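You operate a simulated robot arm through the tools that you are given. There is no shell and no other tool. Be economical: measure what you need, move in short steps, check, and stop when the job is done.

You are at the controls of a simulated two-armed robot. One attempt, no reset.

JOB
Wipe up the spill on the top of the landing table with the green cloth and put it back.

It is judged by the outcome, as a careful person would: the job done as asked, and still so three seconds after it is handed in. It fails if anything else is knocked over, pushed out of place, dropped, spilled or broken. Flat cloth is picked up by pressing the open fingertips on it (5 to 10 N) and closing them slowly along it; thin cloth reads only 2 to 8 mm in the jaws.

ROBOT AND FRAMES
Two 7-joint arms with two-finger parallel grippers on one trunk, on a base that drives. Base frame: it is fixed to the floor where the robot stands at the start and does not move with it; the origin is under the middle of the robot, x ahead of it, y to its left, z up; the surface under the hand at the start is at about z = 760. Readings come in mm, degrees, newtons and seconds.
The left shoulder is at the start at [20, 113, 1072], the right one opposite. With the tool pointing down near the work surface each hand reaches from about 240 to 620 mm from the robot's upright axis, wherever it stands, measured 20 degrees to its own side. Payload 1.57 kg a hand.
Tool frame (each hand has its own): the origin (TCP) lies between the finger pads and is the grasp point; the fingertips stand 30 mm ahead of it; z points along the fingers, y is the line along which they close. Largest opening 80 mm; finger width 17, thickness 12; the body of the gripper, 40 by 82 mm, starts 80 mm behind the TCP.
Orientation is that of the tool frame in the base frame, as a unit quaternion [x, y, z, w]. With the fingers straight down and closing along the base's y, the tool's x points along the base's -x, its y along +y and its z along -z.

CONTROLS
- The arms move only by the tool arm_command. It takes "left_commands", "right_commands" or both (then of equal length, played together; a hand with none holds still); each is a list of rows, each an object of numbers (a shift or turn left out is 0, a gripper value left out holds the last): "rx", "ry", "rz": the turn, a rotation vector about the tool's x, y, z in degrees; "dx", "dy", "dz": the shift along the tool's x, y, z in mm; "gripper": the gripper command, from -1 (shut) to 1 (fully open), values between in proportion. In form: [{"rx": .., "ry": .., "rz": .., "dx": .., "dy": .., "dz": .., "gripper": ..}, ...]. A call has 1 to 8 rows; each row shifts and turns the commanded pose from where the row before left it, along the tool's axes as they then stand. A row lasts 0.2 s, in which the tool goes at most 50 mm and 8.6 degrees; a call with a longer step from one row to the next is refused whole, and so is a gripper value outside its range. A pose out of reach is approached as far as the arm can. The call stops where the force on the tool passes 40 N (or 10 N more than at its start, if that is more) or the arm is blocked; 0.2 s more then pass. Each finger travels about 45 mm/s and halts on what it meets, pressing with about 24 N; the grip force reading is that of the motor and also rises with nothing between the fingers. The clock runs only during rows and for 0.2 s after the last one: add rows that do not move to give the fingers time. The reply holds the time, the measured pose of the TCP, the force on the tool along the base axes, the opening and the grip force, in the units named above and with some noise, with the torque about the TCP (base axes, N m) and any sound that the robot's microphone picked up.
- Cameras (640 x 400 px; columns grow to the right, rows downward): "scene" is now at [92.6, 29.7, 1193.4]; the picture's right is [0.32, -0.95, 0.00], its down [-0.57, -0.19, -0.80] and it looks along [0.76, 0.26, -0.60] (base axes); focal length 267 px, centre (320, 200). "left" rides on the left gripper at [72, 7, -122] in its tool frame; the picture's right is [-0.09, 1.00, 0.00], its down [-0.84, -0.08, -0.54] and it looks along [-0.54, -0.05, 0.84] (tool axes); focal length 238 px, centre (320, 200). "right" rides on the right gripper at [72, -7, -122] in its tool frame; the picture's right is [0.09, 1.00, 0.00], its down [-0.84, 0.08, -0.54] and it looks along [-0.54, 0.05, 0.84] (tool axes); focal length 238 px, centre (320, 200).
- snapshot(camera): a new picture of that camera. It takes no simulated time.
- slide_trunk(by): slides the trunk up (or, below 0, down) by that many mm; the arms and the scene camera ride with it, the base frame stays. It gives what a move gives, with no picture.
- base_move(legs): drives the robot by 1 to 6 legs, each [ahead, left, turn to the left] in mm, mm and degrees, along the robot's own axes; the way and the turn of a leg run together, so that a leg with both is an arc; at most 1500 mm and 180 degrees a leg. The arms and the cameras ride along, it lands a little off, and it stops where it bumps. It gives what a move gives.
- aim_head(pan, tilt): turns the head with the scene camera to pan (to the left, within 80 degrees either way) and tilt (down, from -29 to 69), counted from straight ahead of the robot. It gives what a move gives.
- measure_at(camera, pixels): there is no depth. For up to 12 entries [column, row, z] of the newest picture of that camera ("zoom" is the newest enlarged one), the place [x, y] in the base frame at which the ray of that pixel passes the height z, good to about 3 mm. It takes no simulated time.
- inspect(camera, box): a new picture of the part [left, top, right, bottom] of that camera's present view, enlarged. It takes no simulated time.
- finish_job(): hands the job in; it is judged then, once.

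Keep the steps short. Do not move on a guess: measure, check each grasp and each placing, and mend mistakes. In all there are 80 turns and 58 pictures (those below and enlarged ones count). Leave the grippers open and the arms clear of the work at the hand-in unless told otherwise, and finish with a single line.

The tools are called after "Request:" as name(argument=value, ...) on one line, values as JSON. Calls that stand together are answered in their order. arm_command: Moves the arms, as the interface text tells. Its arguments: {"type":"object","properties":{"left_commands":{"type":"array","items":{"type":"object","properties":{"rx":{"type":"number"},"ry":{"type":"number"},"rz":{"type":"number"},"dx":{"type":"number"},"dy":{"type":"number"},"dz":{"type":"number"},"gripper":{"type":"number"}}}},"right_commands":{"type":"array","items":{"type":"object","properties":{"rx":{"type":"number"},"ry":{"type":"number"},"rz":{"type":"number"},"dx":{"type":"number"},"dy":{"type":"number"},"dz":{"type":"number"},"gripper":{"type":"number"}}}}},"required":[]} The other tools are called the same way: slide_trunk (by) slides the trunk up or down; base_move (legs) drives the base; aim_head (pan, tilt) turns the head that bears the scene camera; snapshot (camera) takes a picture; measure_at (camera, pixels) gives the place at which the rays of pixels pass given heights; inspect (camera, box) takes an enlarged picture of a part of a camera's view; finish_job () hands the job in.

At the start:

```text
clock: 0.0
left_tcp_pos: [462.2, 307.8, 1000.9]
left_tcp_rot: [0.0, 1.0, 0.0, -0.001]
left_contact_force: [0.7, 0.9, 0.3]
left_moment: [-0.03, -0.01, -0.03]
left_width: 80.0
left_grip_force: 0.1
right_tcp_pos: [457.0, -70.7, 1024.9]
right_tcp_rot: [-0.001, 1.0, 0.001, 0.0]
right_contact_force: [0.1, 1.0, -0.1]
right_moment: [-0.01, 0.01, 0.01]
right_width: 80.0
right_grip_force: 0.0
trunk travel left (down, up): [-125.0, 445.0]
robot x, y, heading: [-0.6, 0.3, 0.0]
head pan, tilt: [18.6, 36.8]
```

scene: 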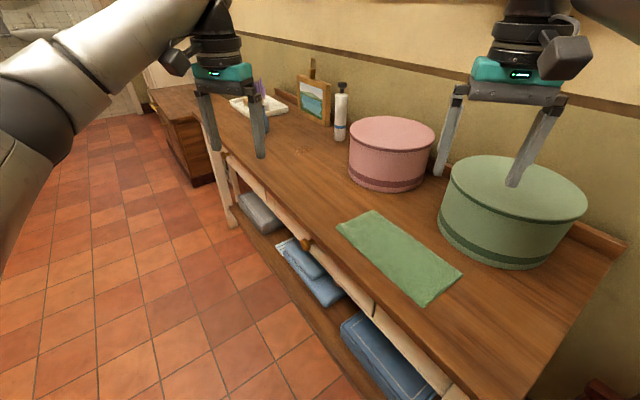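
right: 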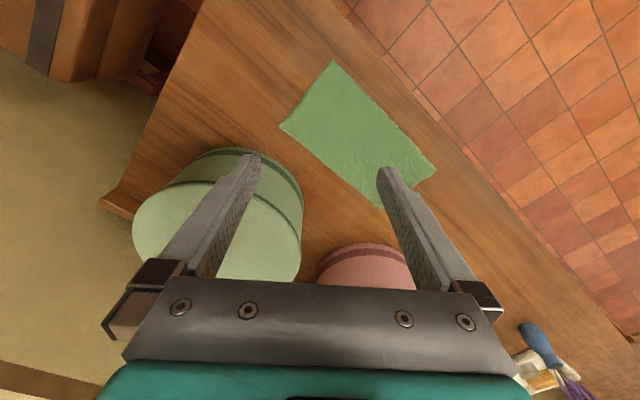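
left: 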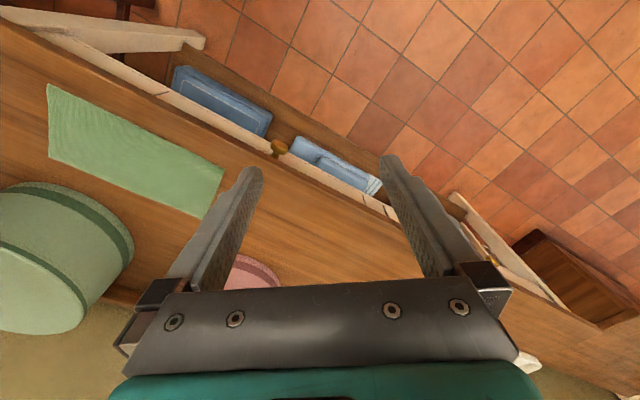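

I see a long table with a green cloth, two hat boxes, a bottle, a picture frame and a tray. There is a faint mark near pixel (303,150), so I'll enlarge that area and the cloth and measure the cloth corners.

Request:
inspect(camera="scene", box=[210, 60, 450, 210])

Request:
measure_at(camera="scene", pixels=[[374, 211, 760], [337, 227, 760], [461, 273, 760], [424, 306, 760], [303, 150, 760], [228, 150, 760], [470, 395, 760], [620, 255, 760], [348, 168, 760], [440, 225, 760], [338, 140, 760], [265, 120, 760]])

Request:
inspect(camera="scene", box=[330, 190, 640, 400])

```text
2.67 times, centred on (330, 135) of scene
```

zoom: 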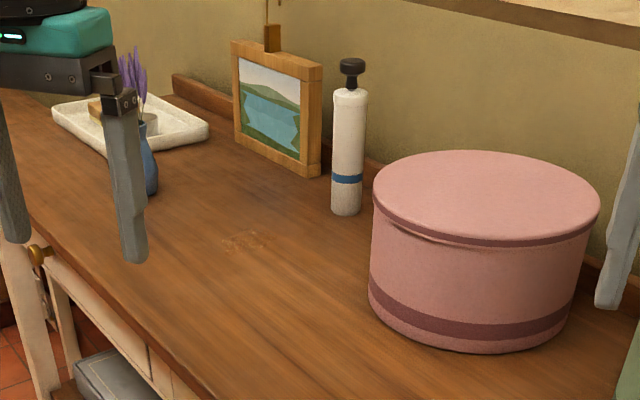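

```text
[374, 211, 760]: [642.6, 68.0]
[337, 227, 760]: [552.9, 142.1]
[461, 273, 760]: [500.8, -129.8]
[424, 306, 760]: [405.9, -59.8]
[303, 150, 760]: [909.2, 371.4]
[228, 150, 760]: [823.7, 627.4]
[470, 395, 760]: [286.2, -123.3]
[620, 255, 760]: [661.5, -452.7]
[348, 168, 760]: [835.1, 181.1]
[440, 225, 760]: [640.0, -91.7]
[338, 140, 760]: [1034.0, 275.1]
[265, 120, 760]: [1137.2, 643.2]
```

```text
1.90 times, centred on (485, 295) of scene
```

zoom: 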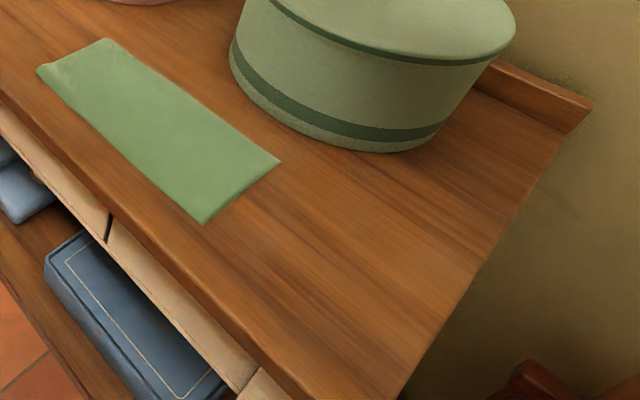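

The spill is the dull speckled patch near (909, 371), beside the bottle. The cloth lies parallel to the front edge of the table, about 245 x 117 mm, centred near (525, 5). The table edge runs at about 54° to x and is 304 mm from me. I'll turn in place to face it, with the hands staying at about z 1000, well above the boxes.

Request:
base_move(legs=[[0, 0, -35.6]])

Request:
aim_head(pan=30, tilt=45)

Request:
snapshot(camera="scene")

Request:
snapshot(camera="left")

```text
clock: 2.1
left_tcp_pos: [554.6, -17.4, 999.7]
left_tcp_rot: [0.304, 0.953, 0.0, 0.0]
left_contact_force: [0.2, -0.7, -0.1]
left_moment: [0.02, 0.02, 0.01]
left_width: 80.0
left_grip_force: 0.2
right_tcp_pos: [331.3, -325.2, 1025.6]
right_tcp_rot: [0.304, 0.953, -0.001, 0.0]
right_contact_force: [-0.3, -0.3, 0.0]
right_moment: [-0.02, 0.05, 0.0]
right_width: 80.1
right_grip_force: 0.1
trunk travel left (down, up): [-125.0, 445.0]
robot x, y, heading: [0.8, -1.6, -35.7]
head pan, tilt: [18.6, 36.8]
```

```text
clock: 2.8
left_tcp_pos: [554.4, -18.0, 1000.0]
left_tcp_rot: [0.305, 0.952, 0.0, -0.001]
left_contact_force: [-0.9, 0.2, 0.1]
left_moment: [0.02, 0.02, 0.02]
left_width: 80.1
left_grip_force: 0.1
right_tcp_pos: [330.9, -324.0, 1023.6]
right_tcp_rot: [0.305, 0.952, 0.0, 0.0]
right_contact_force: [-0.1, 1.0, 0.3]
right_moment: [0.01, 0.0, 0.0]
right_width: 80.2
right_grip_force: 0.0
trunk travel left (down, up): [-125.0, 445.0]
robot x, y, heading: [0.4, 2.9, -35.5]
head pan, tilt: [30.0, 45.0]
```

```text
52 pictures are left
```

scene: 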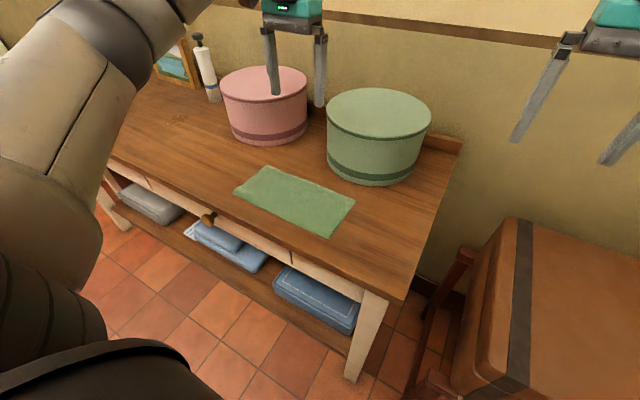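

```text
51 pictures are left
```

left: 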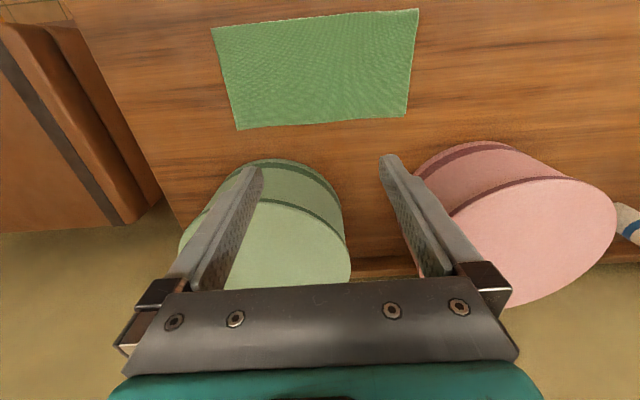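

I'm now square to the table. I'll measure the cloth corners and the spill from the new pictures.

Request:
measure_at(camera="left", pixels=[[211, 28, 761], [418, 10, 761], [408, 116, 761], [237, 129, 761]])

Request:
measure_at(camera="scene", pixels=[[265, 167, 761], [235, 191, 761], [355, 201, 761], [331, 236, 761], [177, 121, 760], [403, 299, 760], [110, 155, 760]])

Request:
inspect(camera="scene", box=[100, 60, 260, 160])

```text
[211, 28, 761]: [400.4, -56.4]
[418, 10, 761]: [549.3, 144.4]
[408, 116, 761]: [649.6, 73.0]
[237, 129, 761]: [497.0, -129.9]
```

```text
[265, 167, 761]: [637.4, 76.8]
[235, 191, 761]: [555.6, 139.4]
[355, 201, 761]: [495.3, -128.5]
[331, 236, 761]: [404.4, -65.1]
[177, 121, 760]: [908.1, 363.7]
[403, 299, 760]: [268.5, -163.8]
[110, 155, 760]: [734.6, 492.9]
```

```text
4.00 times, centred on (180, 110) of scene
```

zoom: 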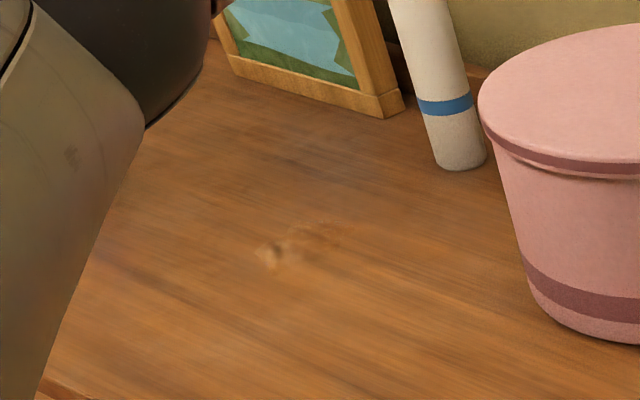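

The cloth spans 184 to 436 mm along the table and 364 to 479 mm deep from my axis. I'll drive 90 mm left so that the left hand is over its left end, then bring the hand 40 mm back and lower it in steps.

Request:
base_move(legs=[[0, 90, 0]])

Request:
arm_command(left_commands=[{"dx": 20, "dz": 30, "gripper": 0.2}, {"dx": 20, "dz": 40}, {"dz": 45}, {"dz": 30}, {}])

Request:
snapshot(camera="left")

```text
clock: 3.9
left_tcp_pos: [606.6, 56.0, 1000.4]
left_tcp_rot: [0.304, 0.953, 0.001, 0.0]
left_contact_force: [-0.6, 0.5, 1.1]
left_moment: [-0.01, 0.01, -0.03]
left_width: 80.0
left_grip_force: 0.1
right_tcp_pos: [382.4, -250.2, 1024.6]
right_tcp_rot: [0.305, 0.952, 0.0, 0.0]
right_contact_force: [-0.2, 0.1, -0.2]
right_moment: [0.01, 0.01, 0.01]
right_width: 79.8
right_grip_force: 0.2
trunk travel left (down, up): [-125.0, 445.0]
robot x, y, heading: [50.8, 71.9, -35.6]
head pan, tilt: [30.0, 45.0]
```

```text
clock: 5.1
left_tcp_pos: [573.8, 78.7, 855.0]
left_tcp_rot: [0.304, 0.953, -0.001, -0.001]
left_contact_force: [-0.3, -0.3, 0.0]
left_moment: [-0.02, 0.05, 0.0]
left_width: 48.0
left_grip_force: 0.0
right_tcp_pos: [382.3, -250.4, 1025.1]
right_tcp_rot: [0.305, 0.952, 0.0, 0.0]
right_contact_force: [0.2, -0.3, -0.7]
right_moment: [0.01, -0.01, 0.0]
right_width: 79.9
right_grip_force: 0.1
trunk travel left (down, up): [-125.0, 445.0]
robot x, y, heading: [46.5, 73.2, -35.3]
head pan, tilt: [30.0, 45.0]
```

```text
49 pictures are left
```

left: 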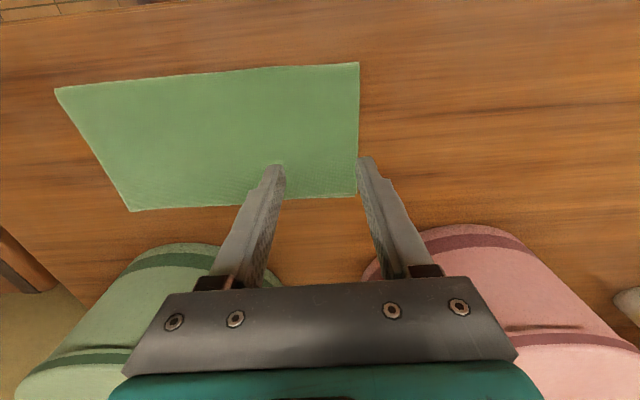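

The opening is 48 mm and the TCP is at 421 mm deep and 399 mm along. The outer finger would come down right at the cloth's end, so I'll shift 12 mm inward (tool -y) and lower to just above the cloth (tips at about 766).

Request:
arm_command(left_commands=[{"dy": -12, "dz": 30}, {"dz": 25}, {"dz": 4}, {}])

Request:
snapshot(camera="left")

```text
clock: 6.1
left_tcp_pos: [567.5, 68.4, 796.5]
left_tcp_rot: [0.304, 0.953, 0.0, 0.0]
left_contact_force: [0.4, -0.1, 0.1]
left_moment: [-0.01, 0.02, 0.01]
left_width: 48.0
left_grip_force: 0.0
right_tcp_pos: [382.6, -251.4, 1023.9]
right_tcp_rot: [0.305, 0.952, 0.001, 0.001]
right_contact_force: [0.1, -0.1, -0.8]
right_moment: [-0.01, 0.05, 0.02]
right_width: 80.0
right_grip_force: 0.0
trunk travel left (down, up): [-125.0, 445.0]
robot x, y, heading: [56.0, 73.1, -35.4]
head pan, tilt: [30.0, 45.0]
```

```text
48 pictures are left
```

left: 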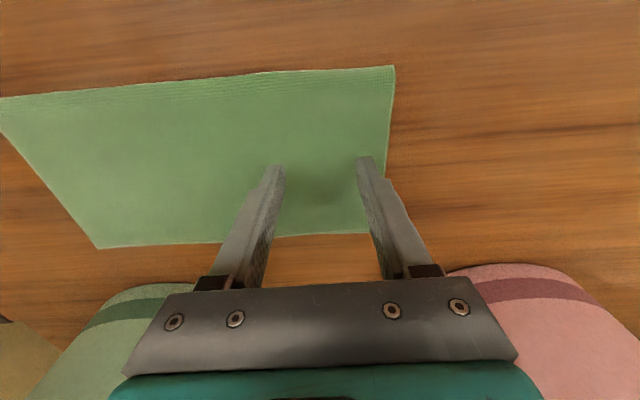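

Both tips are over the cloth. I'll press down a few millimetres at a time and watch the force.

Request:
arm_command(left_commands=[{"dz": 3}, {"dz": 2}, {"dz": 1}, {}])

```text
clock: 7.1
left_tcp_pos: [567.4, 70.0, 791.5]
left_tcp_rot: [0.305, 0.952, 0.001, 0.001]
left_contact_force: [0.0, 2.6, 18.1]
left_moment: [0.35, -0.22, -0.02]
left_width: 48.1
left_grip_force: 0.6
right_tcp_pos: [381.9, -250.6, 1026.0]
right_tcp_rot: [0.304, 0.953, 0.0, 0.0]
right_contact_force: [0.7, 0.8, 0.4]
right_moment: [-0.01, -0.02, 0.01]
right_width: 79.6
right_grip_force: 0.0
trunk travel left (down, up): [-125.0, 445.0]
robot x, y, heading: [51.8, 70.9, -35.5]
head pan, tilt: [30.0, 45.0]
```

18 N is too firm. I'll ease up to get within 5–10 N.

Request:
arm_command(left_commands=[{"dz": -0.6}, {}])

```text
clock: 7.7
left_tcp_pos: [568.3, 69.2, 791.3]
left_tcp_rot: [0.304, 0.953, 0.001, 0.002]
left_contact_force: [2.5, 0.8, 18.4]
left_moment: [0.4, -0.33, -0.07]
left_width: 48.3
left_grip_force: 0.5
right_tcp_pos: [380.9, -250.9, 1024.2]
right_tcp_rot: [0.304, 0.953, 0.0, 0.0]
right_contact_force: [-0.4, 0.0, 0.4]
right_moment: [0.02, 0.0, -0.03]
right_width: 80.0
right_grip_force: 0.0
trunk travel left (down, up): [-125.0, 445.0]
robot x, y, heading: [49.6, 71.0, -35.1]
head pan, tilt: [30.0, 45.0]
```

Request:
arm_command(left_commands=[{"dz": -1.2}, {}])

```text
clock: 8.3
left_tcp_pos: [565.2, 69.0, 791.6]
left_tcp_rot: [0.304, 0.953, 0.0, 0.0]
left_contact_force: [3.4, 0.4, 11.7]
left_moment: [0.26, -0.28, -0.05]
left_width: 48.2
left_grip_force: 0.5
right_tcp_pos: [383.4, -251.2, 1024.7]
right_tcp_rot: [0.305, 0.952, 0.0, 0.0]
right_contact_force: [-0.4, -0.2, 0.0]
right_moment: [0.02, -0.03, -0.01]
right_width: 80.0
right_grip_force: 0.1
trunk travel left (down, up): [-125.0, 445.0]
robot x, y, heading: [51.2, 72.8, -35.4]
head pan, tilt: [30.0, 45.0]
```

It reads 11.7 N. I'll ease up a little more and then close slowly.

Request:
arm_command(left_commands=[{"dz": -0.6}, {"gripper": 0.0}, {"gripper": -0.2}, {"gripper": -0.4}, {"gripper": -0.6}, {"gripper": -0.8}, {"gripper": -1}, {}])

Request:
snapshot(camera="left")

```text
clock: 10.1
left_tcp_pos: [565.2, 68.6, 791.8]
left_tcp_rot: [0.305, 0.952, 0.0, 0.0]
left_contact_force: [-1.1, -0.8, 3.7]
left_moment: [0.0, -0.01, 0.01]
left_width: 3.3
left_grip_force: 23.5
right_tcp_pos: [383.3, -250.4, 1025.4]
right_tcp_rot: [0.305, 0.952, 0.0, 0.0]
right_contact_force: [-0.1, 0.0, 0.1]
right_moment: [0.02, -0.02, -0.02]
right_width: 79.8
right_grip_force: 0.1
trunk travel left (down, up): [-125.0, 445.0]
robot x, y, heading: [52.1, 70.5, -35.7]
head pan, tilt: [30.0, 45.0]
```

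```text
47 pictures are left
```

left: 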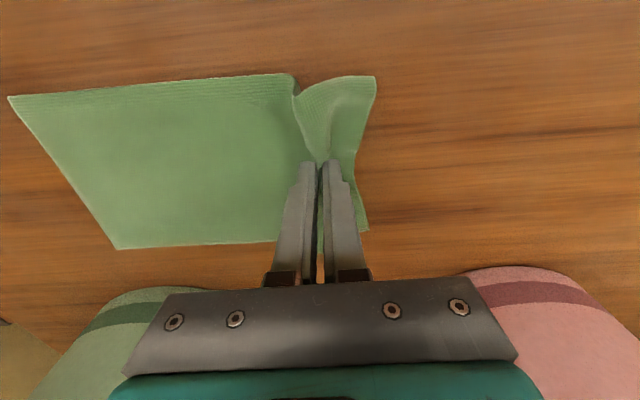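

The width is 3.3 mm with the pleat held. I'll lift 45 mm and check that the cloth comes along.

Request:
arm_command(left_commands=[{"dz": -15}, {"dz": -20}, {"dz": -10}, {}])

Request:
snapshot(camera="left")

```text
clock: 11.1
left_tcp_pos: [566.9, 70.5, 838.7]
left_tcp_rot: [0.304, 0.953, 0.001, 0.0]
left_contact_force: [0.1, -0.1, 0.0]
left_moment: [0.01, -0.04, 0.01]
left_width: 3.4
left_grip_force: 24.0
right_tcp_pos: [381.9, -251.2, 1024.2]
right_tcp_rot: [0.305, 0.952, 0.0, 0.0]
right_contact_force: [-0.5, 0.3, 0.7]
right_moment: [0.03, -0.02, -0.02]
right_width: 79.8
right_grip_force: 0.1
trunk travel left (down, up): [-125.0, 445.0]
robot x, y, heading: [57.9, 72.2, -35.6]
head pan, tilt: [30.0, 45.0]
```

```text
46 pictures are left
```

left: 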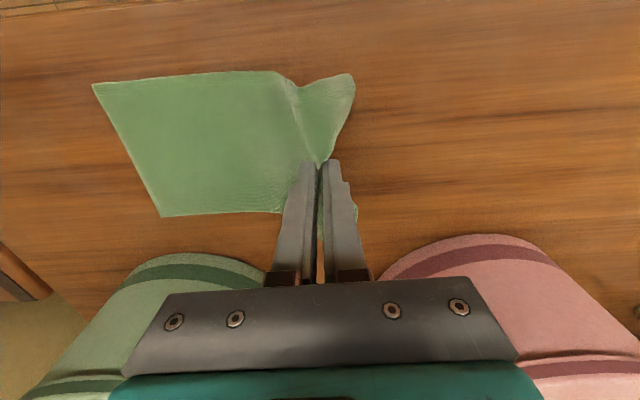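

The grip holds. I'll drive left 350 mm with the cloth trailing on the clear front strip of the table, then look at the spill and its surroundings.

Request:
base_move(legs=[[0, 350, 0]])

Request:
snapshot(camera="left")

Request:
snapshot(camera="scene")

```text
clock: 13.4
left_tcp_pos: [769.2, 356.9, 837.9]
left_tcp_rot: [0.302, 0.953, 0.0, -0.001]
left_contact_force: [-0.7, -0.9, 1.1]
left_moment: [0.01, -0.01, 0.0]
left_width: 3.4
left_grip_force: 23.9
right_tcp_pos: [585.1, 35.9, 1024.9]
right_tcp_rot: [0.302, 0.953, 0.0, 0.0]
right_contact_force: [0.4, -0.2, -0.2]
right_moment: [0.03, 0.02, -0.01]
right_width: 79.9
right_grip_force: 0.0
trunk travel left (down, up): [-125.0, 445.0]
robot x, y, heading: [254.9, 353.9, -35.2]
head pan, tilt: [30.0, 45.0]
```

```text
45 pictures are left
```

left: 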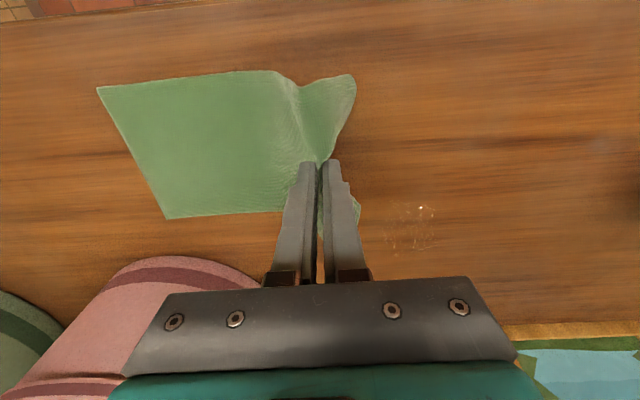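

```text
44 pictures are left
```

scene: 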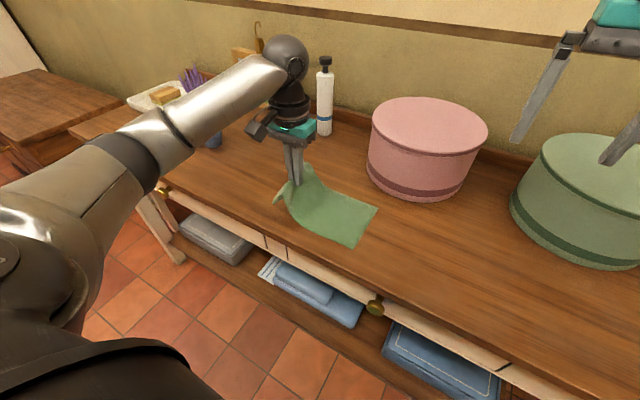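

The spill shows in the left picture as a wet patch around (385–440, 203–250). I'll enlarge it and measure it.

Request:
inspect(camera="left", box=[340, 170, 500, 270])

Request:
measure_at(camera="left", pixels=[[383, 245, 760], [385, 228, 760], [420, 203, 760], [438, 215, 760], [440, 245, 760], [415, 252, 760], [250, 275, 760], [160, 258, 760], [515, 328, 760], [168, 218, 760]])

Request:
measure_at(camera="scene", pixels=[[325, 135, 760], [367, 172, 760], [400, 195, 760], [450, 195, 760], [215, 145, 760]])

```text
4.00 times, centred on (420, 220) of left
```

zoom: 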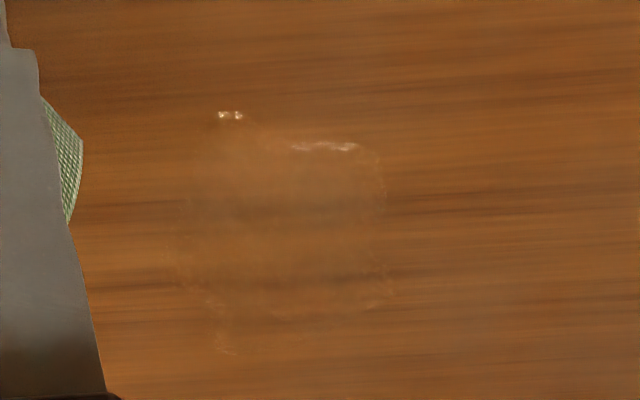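

```text
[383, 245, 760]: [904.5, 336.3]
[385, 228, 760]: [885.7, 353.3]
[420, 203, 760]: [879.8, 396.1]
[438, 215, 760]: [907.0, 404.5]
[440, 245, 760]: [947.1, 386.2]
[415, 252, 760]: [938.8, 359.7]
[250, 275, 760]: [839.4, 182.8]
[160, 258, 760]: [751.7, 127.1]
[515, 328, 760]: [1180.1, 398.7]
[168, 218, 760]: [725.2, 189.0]
```

```text
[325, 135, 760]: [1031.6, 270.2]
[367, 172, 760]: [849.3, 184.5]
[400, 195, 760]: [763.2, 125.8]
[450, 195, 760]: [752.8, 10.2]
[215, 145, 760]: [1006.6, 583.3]
```

The spill is about 70 mm across, centred near (910, 370), which is 520 mm deep and 834 mm along. Neighbours clear of the wipe area: bottle at 680 mm deep, vase about 1060 mm along, pink box to its right. I'll drive 185 mm further left to put the spill in comfortable reach.

Request:
base_move(legs=[[0, 185, 0]])

Request:
snapshot(camera="left")

Request:
snapshot(camera="scene")

```text
clock: 14.9
left_tcp_pos: [877.6, 510.0, 838.1]
left_tcp_rot: [0.303, 0.953, 0.0, 0.001]
left_contact_force: [1.0, -0.3, -0.3]
left_moment: [0.01, 0.0, -0.01]
left_width: 3.3
left_grip_force: 23.9
right_tcp_pos: [693.3, 189.7, 1025.2]
right_tcp_rot: [0.303, 0.953, -0.001, 0.001]
right_contact_force: [0.0, 0.0, -0.7]
right_moment: [-0.01, 0.03, -0.01]
right_width: 80.2
right_grip_force: 0.0
trunk travel left (down, up): [-125.0, 445.0]
robot x, y, heading: [358.1, 511.8, -35.1]
head pan, tilt: [30.0, 45.0]
```

```text
42 pictures are left
```

left: 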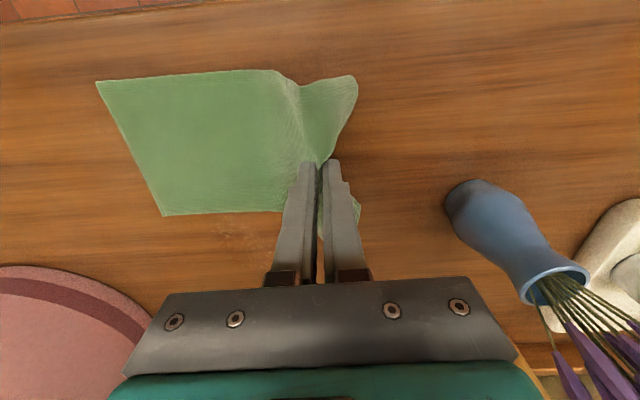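

```text
41 pictures are left
```

scene: 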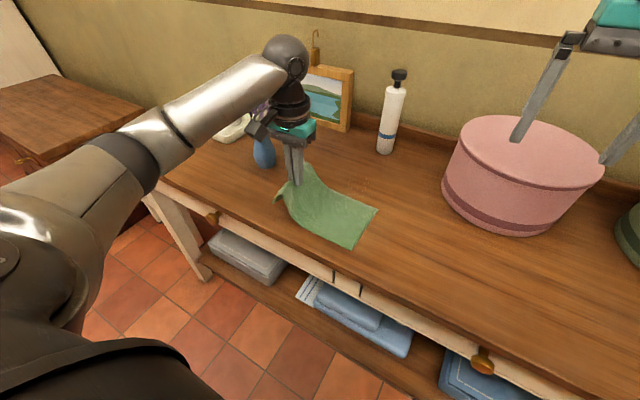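

The hand is at 416 mm deep and 926 mm along, and the vase is clear. I'll move the hand over the left part of the spill, to about 868 along and 478 deep, while still raised.

Request:
arm_command(left_commands=[{"dy": -20, "dx": -20, "dz": -10}, {"dy": -20, "dx": -20}, {"dy": -18, "dx": -22}, {"dz": 20}, {}])

Request:
snapshot(camera="left")

```text
clock: 16.1
left_tcp_pos: [894.1, 426.8, 827.7]
left_tcp_rot: [0.303, 0.953, 0.0, -0.001]
left_contact_force: [-0.3, 0.2, 0.7]
left_moment: [0.0, 0.01, 0.07]
left_width: 3.6
left_grip_force: 24.3
right_tcp_pos: [693.0, 188.6, 1022.8]
right_tcp_rot: [0.303, 0.953, 0.0, 0.0]
right_contact_force: [-0.2, -0.3, -0.4]
right_moment: [-0.01, 0.04, 0.03]
right_width: 79.9
right_grip_force: 0.1
trunk travel left (down, up): [-125.0, 445.0]
robot x, y, heading: [358.0, 512.1, -35.2]
head pan, tilt: [30.0, 45.0]
```

```text
40 pictures are left
```

left: 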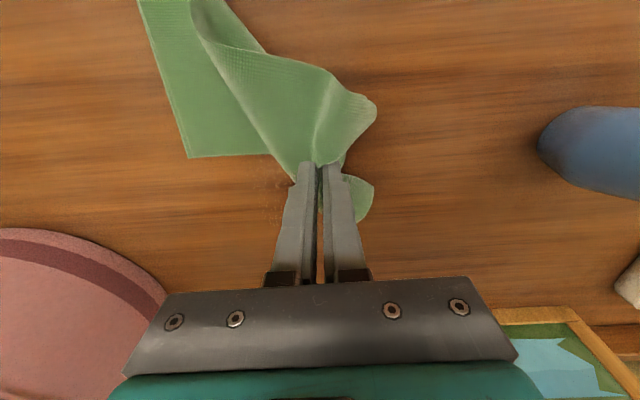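

The tail now trails toward me, out of the way of the boxes. I'll lower until it presses lightly.

Request:
arm_command(left_commands=[{"dz": 20}, {"dz": 12}, {"dz": 3}, {"dz": 1.5}, {}])

```text
clock: 17.3
left_tcp_pos: [894.4, 426.2, 795.1]
left_tcp_rot: [0.303, 0.953, -0.001, 0.004]
left_contact_force: [-0.1, 2.4, 32.7]
left_moment: [0.16, 0.05, -0.02]
left_width: 3.4
left_grip_force: 23.8
right_tcp_pos: [690.8, 188.5, 1025.8]
right_tcp_rot: [0.304, 0.953, 0.001, 0.001]
right_contact_force: [0.5, 0.7, 0.2]
right_moment: [0.0, 0.01, -0.03]
right_width: 79.9
right_grip_force: 0.1
trunk travel left (down, up): [-125.0, 445.0]
robot x, y, heading: [363.8, 510.7, -35.4]
head pan, tilt: [30.0, 45.0]
```

It reads 32.7 N, with several layers under the tips. I'll ease by 2.8 mm, make the first stroke from 478 to 562 mm deep (tool -x), then ease up.

Request:
arm_command(left_commands=[{"dz": -2.8}, {"dx": -14}, {"dx": -14}, {"dx": -14}, {"dx": -14}, {"dx": -14}, {"dx": -14}, {}])

Request:
snapshot(camera="left")

```text
clock: 19.1
left_tcp_pos: [962.7, 376.8, 795.7]
left_tcp_rot: [0.303, 0.953, -0.001, 0.001]
left_contact_force: [-4.6, 1.9, 13.9]
left_moment: [0.09, 0.09, -0.02]
left_width: 3.7
left_grip_force: 23.9
right_tcp_pos: [691.7, 187.8, 1024.8]
right_tcp_rot: [0.303, 0.953, -0.001, -0.001]
right_contact_force: [-0.2, 0.3, -1.2]
right_moment: [0.03, 0.04, -0.01]
right_width: 80.2
right_grip_force: 0.1
trunk travel left (down, up): [-125.0, 445.0]
robot x, y, heading: [362.6, 509.5, -35.1]
head pan, tilt: [30.0, 45.0]
```

```text
39 pictures are left
```

left: 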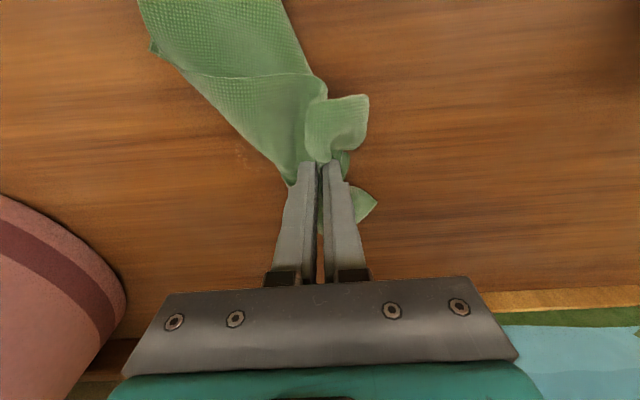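

The left column is wiped at 14 N. Next stroke: lift, go back, shift 18 mm right, lower and pull again.

Request:
arm_command(left_commands=[{"dz": -18}, {"dx": 42, "dy": -9}, {"dx": 42, "dy": -9}, {"dz": 18}, {"dx": -21}, {"dx": -21}, {"dx": -21}, {"dx": -21}])

Request:
snapshot(camera="left")

```text
clock: 20.9
left_tcp_pos: [952.7, 361.3, 794.5]
left_tcp_rot: [0.303, 0.953, 0.001, 0.001]
left_contact_force: [-4.4, 2.8, 11.0]
left_moment: [0.03, 0.03, 0.0]
left_width: 3.2
left_grip_force: 24.1
right_tcp_pos: [692.8, 188.4, 1024.7]
right_tcp_rot: [0.303, 0.953, 0.0, 0.0]
right_contact_force: [0.4, 0.8, -0.4]
right_moment: [0.0, 0.0, -0.02]
right_width: 79.9
right_grip_force: 0.0
trunk travel left (down, up): [-125.0, 445.0]
robot x, y, heading: [363.5, 510.4, -35.1]
head pan, tilt: [30.0, 45.0]
```

```text
38 pictures are left
```

left: 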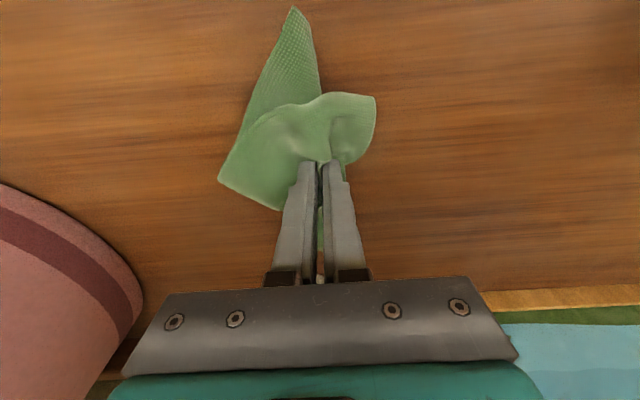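

11 N, good. Two more columns follow, each 18 mm further right.

Request:
arm_command(left_commands=[{"dz": -18}, {"dx": 42, "dy": -9}, {"dx": 42, "dy": -9}, {"dz": 18}, {"dx": -21}, {"dx": -21}, {"dx": -21}, {"dx": -21}])

Request:
arm_command(left_commands=[{"dz": -18}, {"dx": 42, "dy": -9}, {"dx": 42, "dy": -9}, {"dz": 18}, {"dx": -21}, {"dx": -21}, {"dx": -21}, {"dx": -21}])

Request:
snapshot(camera="left")

```text
clock: 22.7
left_tcp_pos: [940.5, 348.0, 796.2]
left_tcp_rot: [0.304, 0.953, 0.0, 0.003]
left_contact_force: [-3.4, 0.5, 15.6]
left_moment: [0.1, -0.05, -0.01]
left_width: 3.4
left_grip_force: 24.4
right_tcp_pos: [691.1, 188.1, 1026.0]
right_tcp_rot: [0.303, 0.953, 0.0, 0.001]
right_contact_force: [-1.0, 0.3, 0.6]
right_moment: [0.0, -0.03, -0.01]
right_width: 80.1
right_grip_force: 0.1
trunk travel left (down, up): [-125.0, 445.0]
robot x, y, heading: [365.0, 517.5, -35.4]
head pan, tilt: [30.0, 45.0]
```

```text
clock: 24.5
left_tcp_pos: [931.7, 333.2, 794.2]
left_tcp_rot: [0.304, 0.953, 0.0, 0.001]
left_contact_force: [-0.8, -0.2, 4.0]
left_moment: [-0.02, -0.01, -0.01]
left_width: 3.3
left_grip_force: 23.8
right_tcp_pos: [693.3, 189.4, 1024.1]
right_tcp_rot: [0.303, 0.953, -0.001, 0.0]
right_contact_force: [-0.7, 0.3, 0.3]
right_moment: [-0.02, -0.03, 0.02]
right_width: 79.7
right_grip_force: 0.0
trunk travel left (down, up): [-125.0, 445.0]
robot x, y, heading: [359.0, 513.1, -35.1]
head pan, tilt: [30.0, 45.0]
```

```text
37 pictures are left
```

left: 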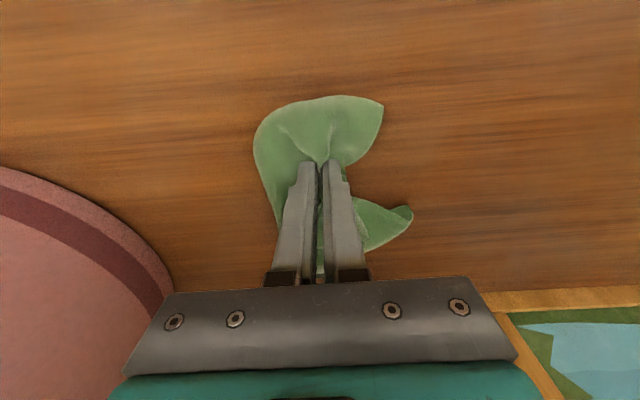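

The last stroke was light at 4 N. I'll lift clear and pull the cloth back toward me, so that I can see what is left of the spill and where the tail lies.

Request:
arm_command(left_commands=[{"dz": -40}, {"dz": -40, "dx": 20}, {"dx": 40}, {"dx": 40}, {"dx": 40}, {"dx": 40}, {}])

Request:
snapshot(camera="left")

Request:
snapshot(camera="scene")

```text
clock: 26.1
left_tcp_pos: [785.2, 438.0, 873.5]
left_tcp_rot: [0.303, 0.953, 0.0, 0.0]
left_contact_force: [0.1, -0.3, -0.7]
left_moment: [-0.04, 0.0, 0.03]
left_width: 3.2
left_grip_force: 24.4
right_tcp_pos: [693.4, 188.6, 1024.0]
right_tcp_rot: [0.304, 0.953, 0.0, -0.001]
right_contact_force: [-0.9, 0.3, -0.1]
right_moment: [0.01, -0.01, -0.02]
right_width: 79.9
right_grip_force: 0.0
trunk travel left (down, up): [-125.0, 445.0]
robot x, y, heading: [360.4, 512.9, -35.2]
head pan, tilt: [30.0, 45.0]
```

```text
36 pictures are left
```

left: 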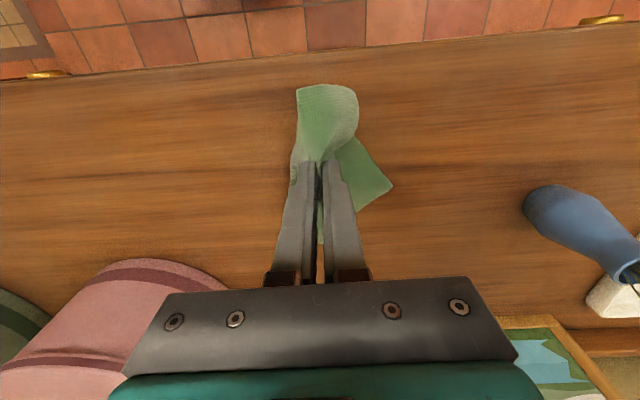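

```text
35 pictures are left
```

scene: 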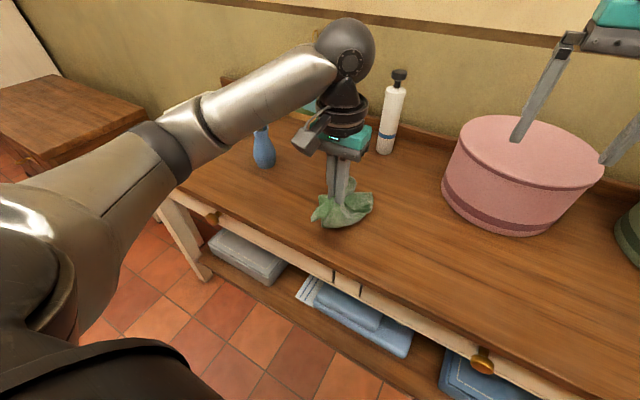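

The spill place is hidden by the gripper. I'll raise the hand so the cloth hangs free and shift 80 mm right.

Request:
arm_command(left_commands=[{"dz": -40}, {"dz": -40}, {"dz": -30, "dy": -40}, {"dy": -40}, {}])

Request:
snapshot(camera="left")

Request:
inspect(camera="left", box=[340, 150, 500, 270])

Request:
snapshot(camera="scene")

```text
clock: 27.3
left_tcp_pos: [737.3, 370.0, 984.2]
left_tcp_rot: [0.302, 0.953, 0.0, 0.0]
left_contact_force: [0.5, 0.7, -0.3]
left_moment: [0.05, -0.01, 0.02]
left_width: 3.0
left_grip_force: 24.0
right_tcp_pos: [692.7, 188.4, 1023.8]
right_tcp_rot: [0.304, 0.953, -0.001, 0.0]
right_contact_force: [0.2, -0.8, 0.2]
right_moment: [0.0, 0.01, -0.02]
right_width: 80.0
right_grip_force: 0.1
trunk travel left (down, up): [-125.0, 445.0]
robot x, y, heading: [361.9, 512.6, -35.1]
head pan, tilt: [30.0, 45.0]
```

```text
34 pictures are left
```

left: 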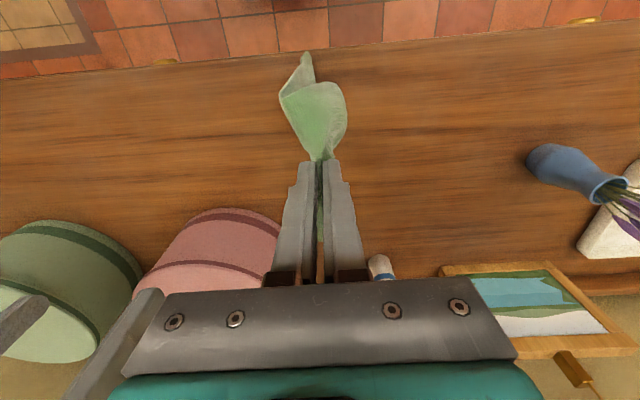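

```text
3.33 times, centred on (420, 210) of left
```

zoom: 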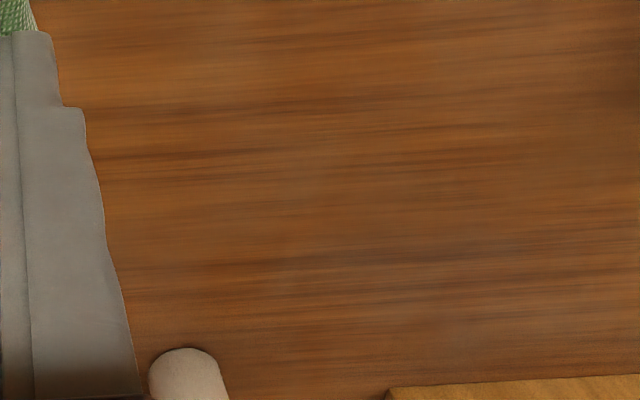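

```text
32 pictures are left
```

scene: 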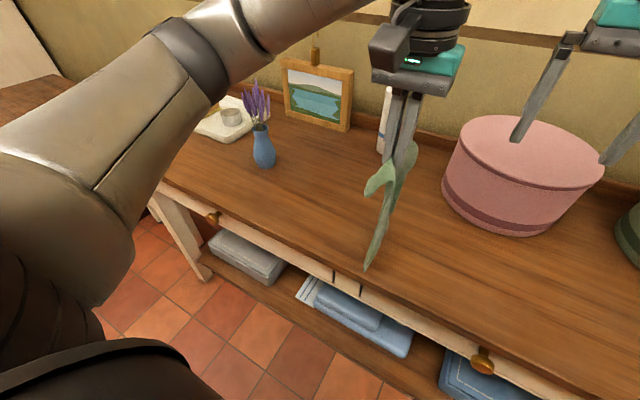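

No wet mark shows beside the gripper. I'll check exactly where the spill was by enlarging the scene view there and measuring the pixel locations.

Request:
inspect(camera="scene", box=[290, 110, 450, 210])

Request:
measure_at(camera="zoom", pixels=[[150, 200, 760], [250, 200, 760], [350, 200, 760], [250, 300, 760], [300, 150, 760]])

Request:
measure_at(camera="left", pixels=[[360, 205, 760], [380, 215, 760], [400, 230, 760], [380, 240, 760]])

```text
4.00 times, centred on (370, 160) of scene
```

zoom: 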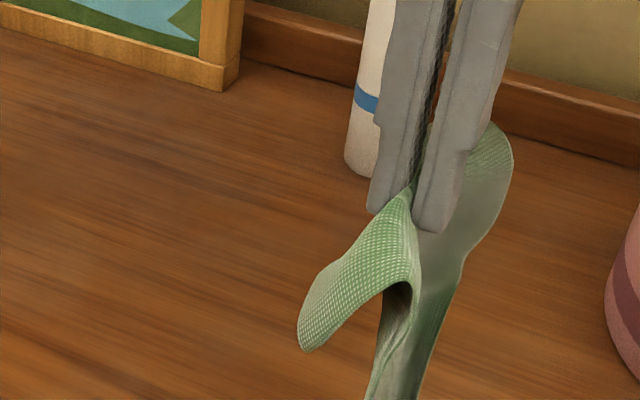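

```text
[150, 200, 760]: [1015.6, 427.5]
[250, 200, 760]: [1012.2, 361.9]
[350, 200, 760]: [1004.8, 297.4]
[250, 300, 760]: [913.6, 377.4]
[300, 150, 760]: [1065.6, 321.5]
```

```text
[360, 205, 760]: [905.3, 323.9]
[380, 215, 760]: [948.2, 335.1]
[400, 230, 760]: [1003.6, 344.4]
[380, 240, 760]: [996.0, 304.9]
```

The centre of the old spill, zoom (250,300), is clean. Its right rim is partly hidden by the cloth, so I'll drive right 150 mm on the way back and look again.

Request:
base_move(legs=[[0, -150, 0]])

Request:
snapshot(camera="left")

Request:
inspect(camera="left", box=[350, 120, 510, 220])

Request:
measure_at(camera="zoom", pixels=[[200, 200, 760], [300, 200, 760], [300, 300, 760], [400, 300, 760]])

```text
clock: 28.7
left_tcp_pos: [654.5, 249.4, 984.7]
left_tcp_rot: [0.302, 0.953, 0.0, -0.001]
left_contact_force: [-1.6, -0.5, 0.0]
left_moment: [0.02, 0.01, 0.03]
left_width: 3.5
left_grip_force: 24.2
right_tcp_pos: [607.4, 65.4, 1024.0]
right_tcp_rot: [0.302, 0.953, 0.0, 0.0]
right_contact_force: [0.2, 0.4, -1.0]
right_moment: [-0.01, -0.01, 0.0]
right_width: 80.0
right_grip_force: 0.1
trunk travel left (down, up): [-125.0, 445.0]
robot x, y, heading: [274.5, 390.4, -35.2]
head pan, tilt: [30.0, 45.0]
```

```text
30 pictures are left
```

left: 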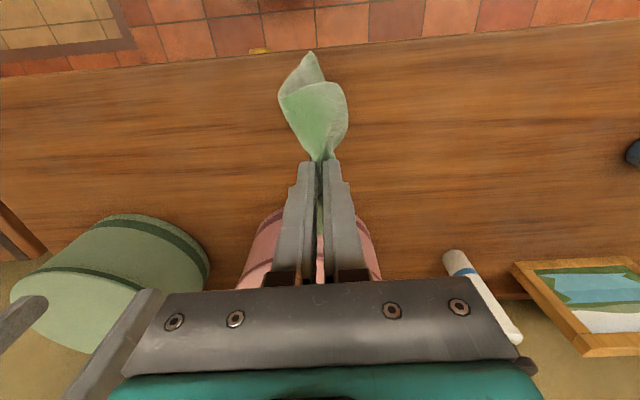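

```text
4.00 times, centred on (430, 170) of left
```

zoom: 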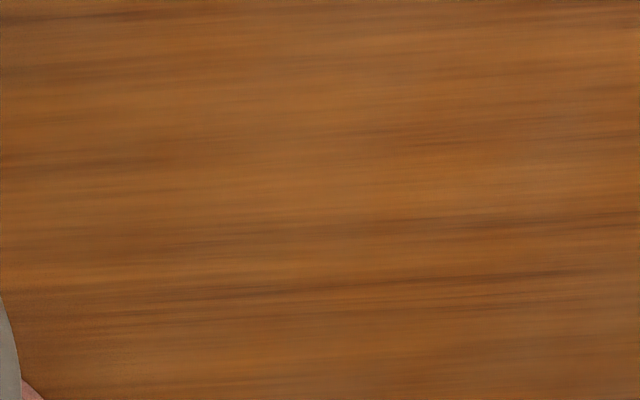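

```text
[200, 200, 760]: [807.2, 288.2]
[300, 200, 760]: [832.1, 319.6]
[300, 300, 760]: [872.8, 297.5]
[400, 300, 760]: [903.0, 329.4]
```

The old spill place is dry and clean. Next is the return. I'll raise the hand 40 mm so the tail hangs clear, then drive right 440 mm so the tail can be laid down at the far right and drawn flat leftwards into its old place.

Request:
arm_command(left_commands=[{"dz": -40}, {}])

Request:
base_move(legs=[[0, -440, -0.4]])

Request:
snapshot(camera="scene")

Request:
snapshot(camera="right")

```text
clock: 29.3
left_tcp_pos: [652.6, 249.0, 1025.4]
left_tcp_rot: [0.302, 0.953, -0.001, -0.001]
left_contact_force: [-0.2, 0.2, 0.2]
left_moment: [-0.01, -0.01, 0.0]
left_width: 3.3
left_grip_force: 23.5
right_tcp_pos: [607.6, 67.4, 1023.0]
right_tcp_rot: [0.302, 0.953, 0.0, 0.0]
right_contact_force: [-0.1, 1.0, 1.1]
right_moment: [-0.02, 0.01, 0.01]
right_width: 79.9
right_grip_force: 0.0
trunk travel left (down, up): [-125.0, 445.0]
robot x, y, heading: [278.3, 388.2, -35.1]
head pan, tilt: [30.0, 45.0]
```

```text
clock: 32.0
left_tcp_pos: [398.1, -111.2, 1024.5]
left_tcp_rot: [0.302, 0.953, 0.0, 0.0]
left_contact_force: [0.4, 0.1, -0.4]
left_moment: [0.05, -0.03, -0.02]
left_width: 3.3
left_grip_force: 23.9
right_tcp_pos: [354.6, -294.0, 1025.1]
right_tcp_rot: [0.303, 0.953, 0.0, 0.0]
right_contact_force: [-0.4, -0.2, -0.6]
right_moment: [0.03, -0.02, -0.02]
right_width: 79.9
right_grip_force: 0.1
trunk travel left (down, up): [-125.0, 445.0]
robot x, y, heading: [22.9, 27.0, -35.1]
head pan, tilt: [30.0, 45.0]
```

```text
28 pictures are left
```

scene: 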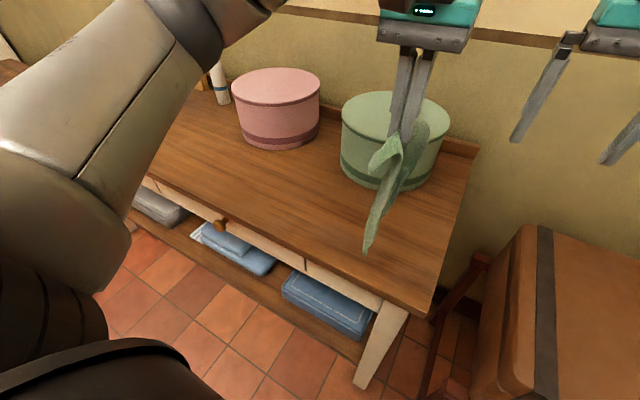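

```text
27 pictures are left
```

right: 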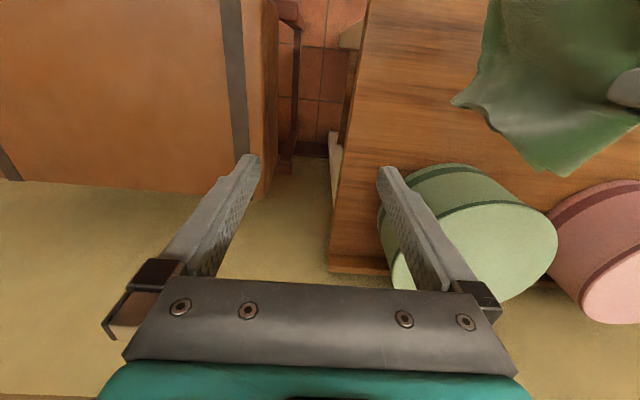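

The cloth hangs freely and the hand is at 388 deep and 142 along. I'll centre it at 421 deep and lower until the tail end touches, then sweep down and to the left to lay it.

Request:
arm_command(left_commands=[{"dx": -33, "dz": 20}, {"dz": 15}, {}, {}])

Request:
arm_command(left_commands=[{"dy": 20, "dz": 20}, {"dy": 24, "dz": 22}, {"dy": 24, "dz": 22}, {"dy": 26, "dz": 22}, {"dy": 26, "dz": 22}, {"dy": 26, "dz": 22}, {}])

Request:
snapshot(camera="left")

Request:
snapshot(camera="scene")

```text
clock: 33.0
left_tcp_pos: [426.0, -129.3, 988.6]
left_tcp_rot: [0.303, 0.953, 0.0, 0.001]
left_contact_force: [0.8, 0.0, -0.7]
left_moment: [0.01, 0.01, -0.01]
left_width: 3.5
left_grip_force: 23.9
right_tcp_pos: [354.4, -293.0, 1025.6]
right_tcp_rot: [0.302, 0.953, 0.0, 0.0]
right_contact_force: [-0.1, -0.3, -0.3]
right_moment: [0.02, 0.01, 0.02]
right_width: 79.8
right_grip_force: 0.0
trunk travel left (down, up): [-125.0, 445.0]
robot x, y, heading: [19.1, 29.2, -35.1]
head pan, tilt: [30.0, 45.0]
```

```text
clock: 34.6
left_tcp_pos: [508.9, -10.3, 860.1]
left_tcp_rot: [0.304, 0.953, 0.0, 0.001]
left_contact_force: [-1.0, -0.3, -0.6]
left_moment: [-0.06, 0.0, 0.0]
left_width: 3.4
left_grip_force: 23.9
right_tcp_pos: [355.4, -292.7, 1023.2]
right_tcp_rot: [0.302, 0.953, -0.001, 0.001]
right_contact_force: [0.3, -0.6, 0.0]
right_moment: [0.01, 0.01, 0.01]
right_width: 80.0
right_grip_force: 0.2
trunk travel left (down, up): [-125.0, 445.0]
robot x, y, heading: [18.2, 28.0, -35.3]
head pan, tilt: [30.0, 45.0]
```

```text
26 pictures are left
```

left: 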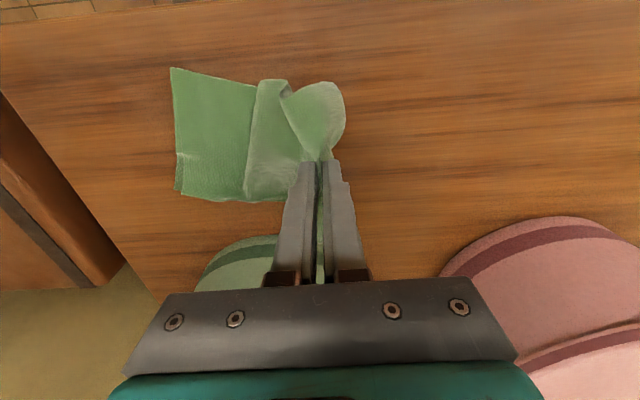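

```text
25 pictures are left
```

scene: 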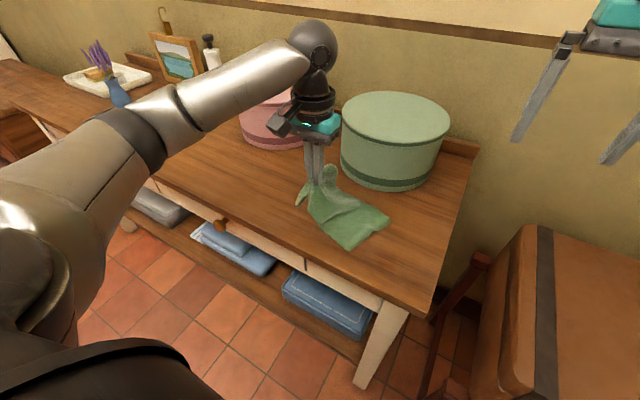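

It is laying well, with one slack fold. I'll draw it left 80 mm while lowering, which should pull the fold out.

Request:
arm_command(left_commands=[{"dy": 20, "dz": 10}, {"dy": 20, "dz": 10}, {"dy": 20, "dz": 10}, {"dy": 20, "dz": 5}, {}])

Request:
snapshot(camera="left")

```text
clock: 35.8
left_tcp_pos: [554.8, 56.0, 826.3]
left_tcp_rot: [0.302, 0.953, 0.001, 0.0]
left_contact_force: [-0.8, -0.6, -0.7]
left_moment: [0.0, 0.01, 0.03]
left_width: 3.4
left_grip_force: 23.6
right_tcp_pos: [353.9, -293.6, 1024.3]
right_tcp_rot: [0.302, 0.953, 0.0, 0.0]
right_contact_force: [0.4, -0.1, 0.1]
right_moment: [-0.02, 0.0, 0.01]
right_width: 80.0
right_grip_force: 0.2
trunk travel left (down, up): [-125.0, 445.0]
robot x, y, heading: [22.3, 26.7, -35.3]
head pan, tilt: [30.0, 45.0]
```

```text
24 pictures are left
```

left: 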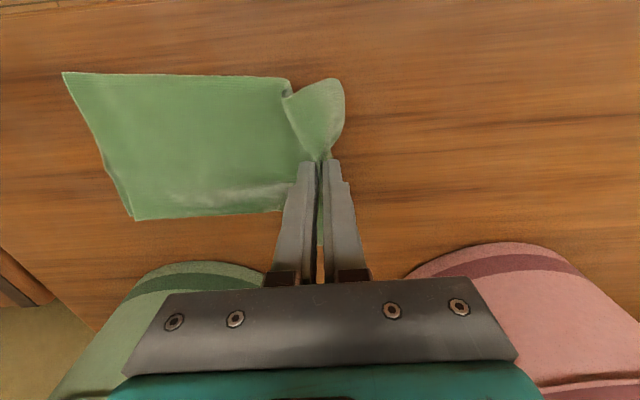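

Nearly flat. I'll measure the right corners against their old places, (400,-58) and (497,-129).

Request:
measure_at(camera="left", pixels=[[62, 72, 761], [135, 219, 761]])

```text
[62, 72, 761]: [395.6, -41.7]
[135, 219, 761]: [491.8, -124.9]
```

The right end is within about 10 mm of its old place. I'll draw 14 mm further left, then lower to the table with a small move back so the free flap spreads outward.

Request:
arm_command(left_commands=[{"dy": 16, "dx": -3}, {"dz": 12, "dy": -2}, {"dz": 10, "dy": -3}, {"dz": 5, "dy": -3}, {"dz": 3}, {}])

Request:
snapshot(camera="left")

```text
clock: 37.2
left_tcp_pos: [562.6, 60.3, 794.5]
left_tcp_rot: [0.302, 0.953, 0.0, 0.0]
left_contact_force: [0.5, -0.1, 1.7]
left_moment: [0.01, -0.03, 0.0]
left_width: 3.6
left_grip_force: 24.7
right_tcp_pos: [353.4, -293.0, 1024.5]
right_tcp_rot: [0.302, 0.953, 0.0, 0.0]
right_contact_force: [0.2, -0.2, -0.8]
right_moment: [-0.03, -0.01, 0.01]
right_width: 80.1
right_grip_force: 0.0
trunk travel left (down, up): [-125.0, 445.0]
robot x, y, heading: [20.0, 27.5, -35.2]
head pan, tilt: [30.0, 45.0]
```

```text
23 pictures are left
```

left: 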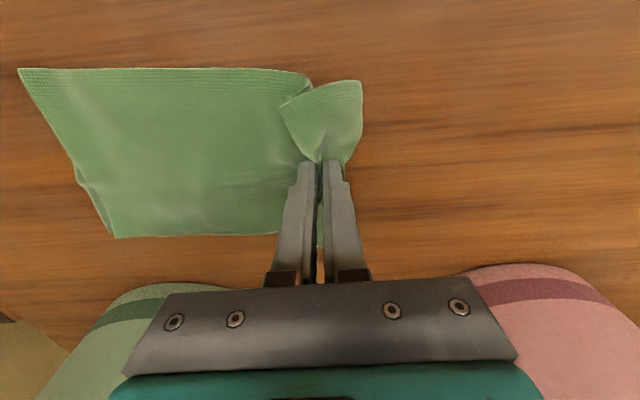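

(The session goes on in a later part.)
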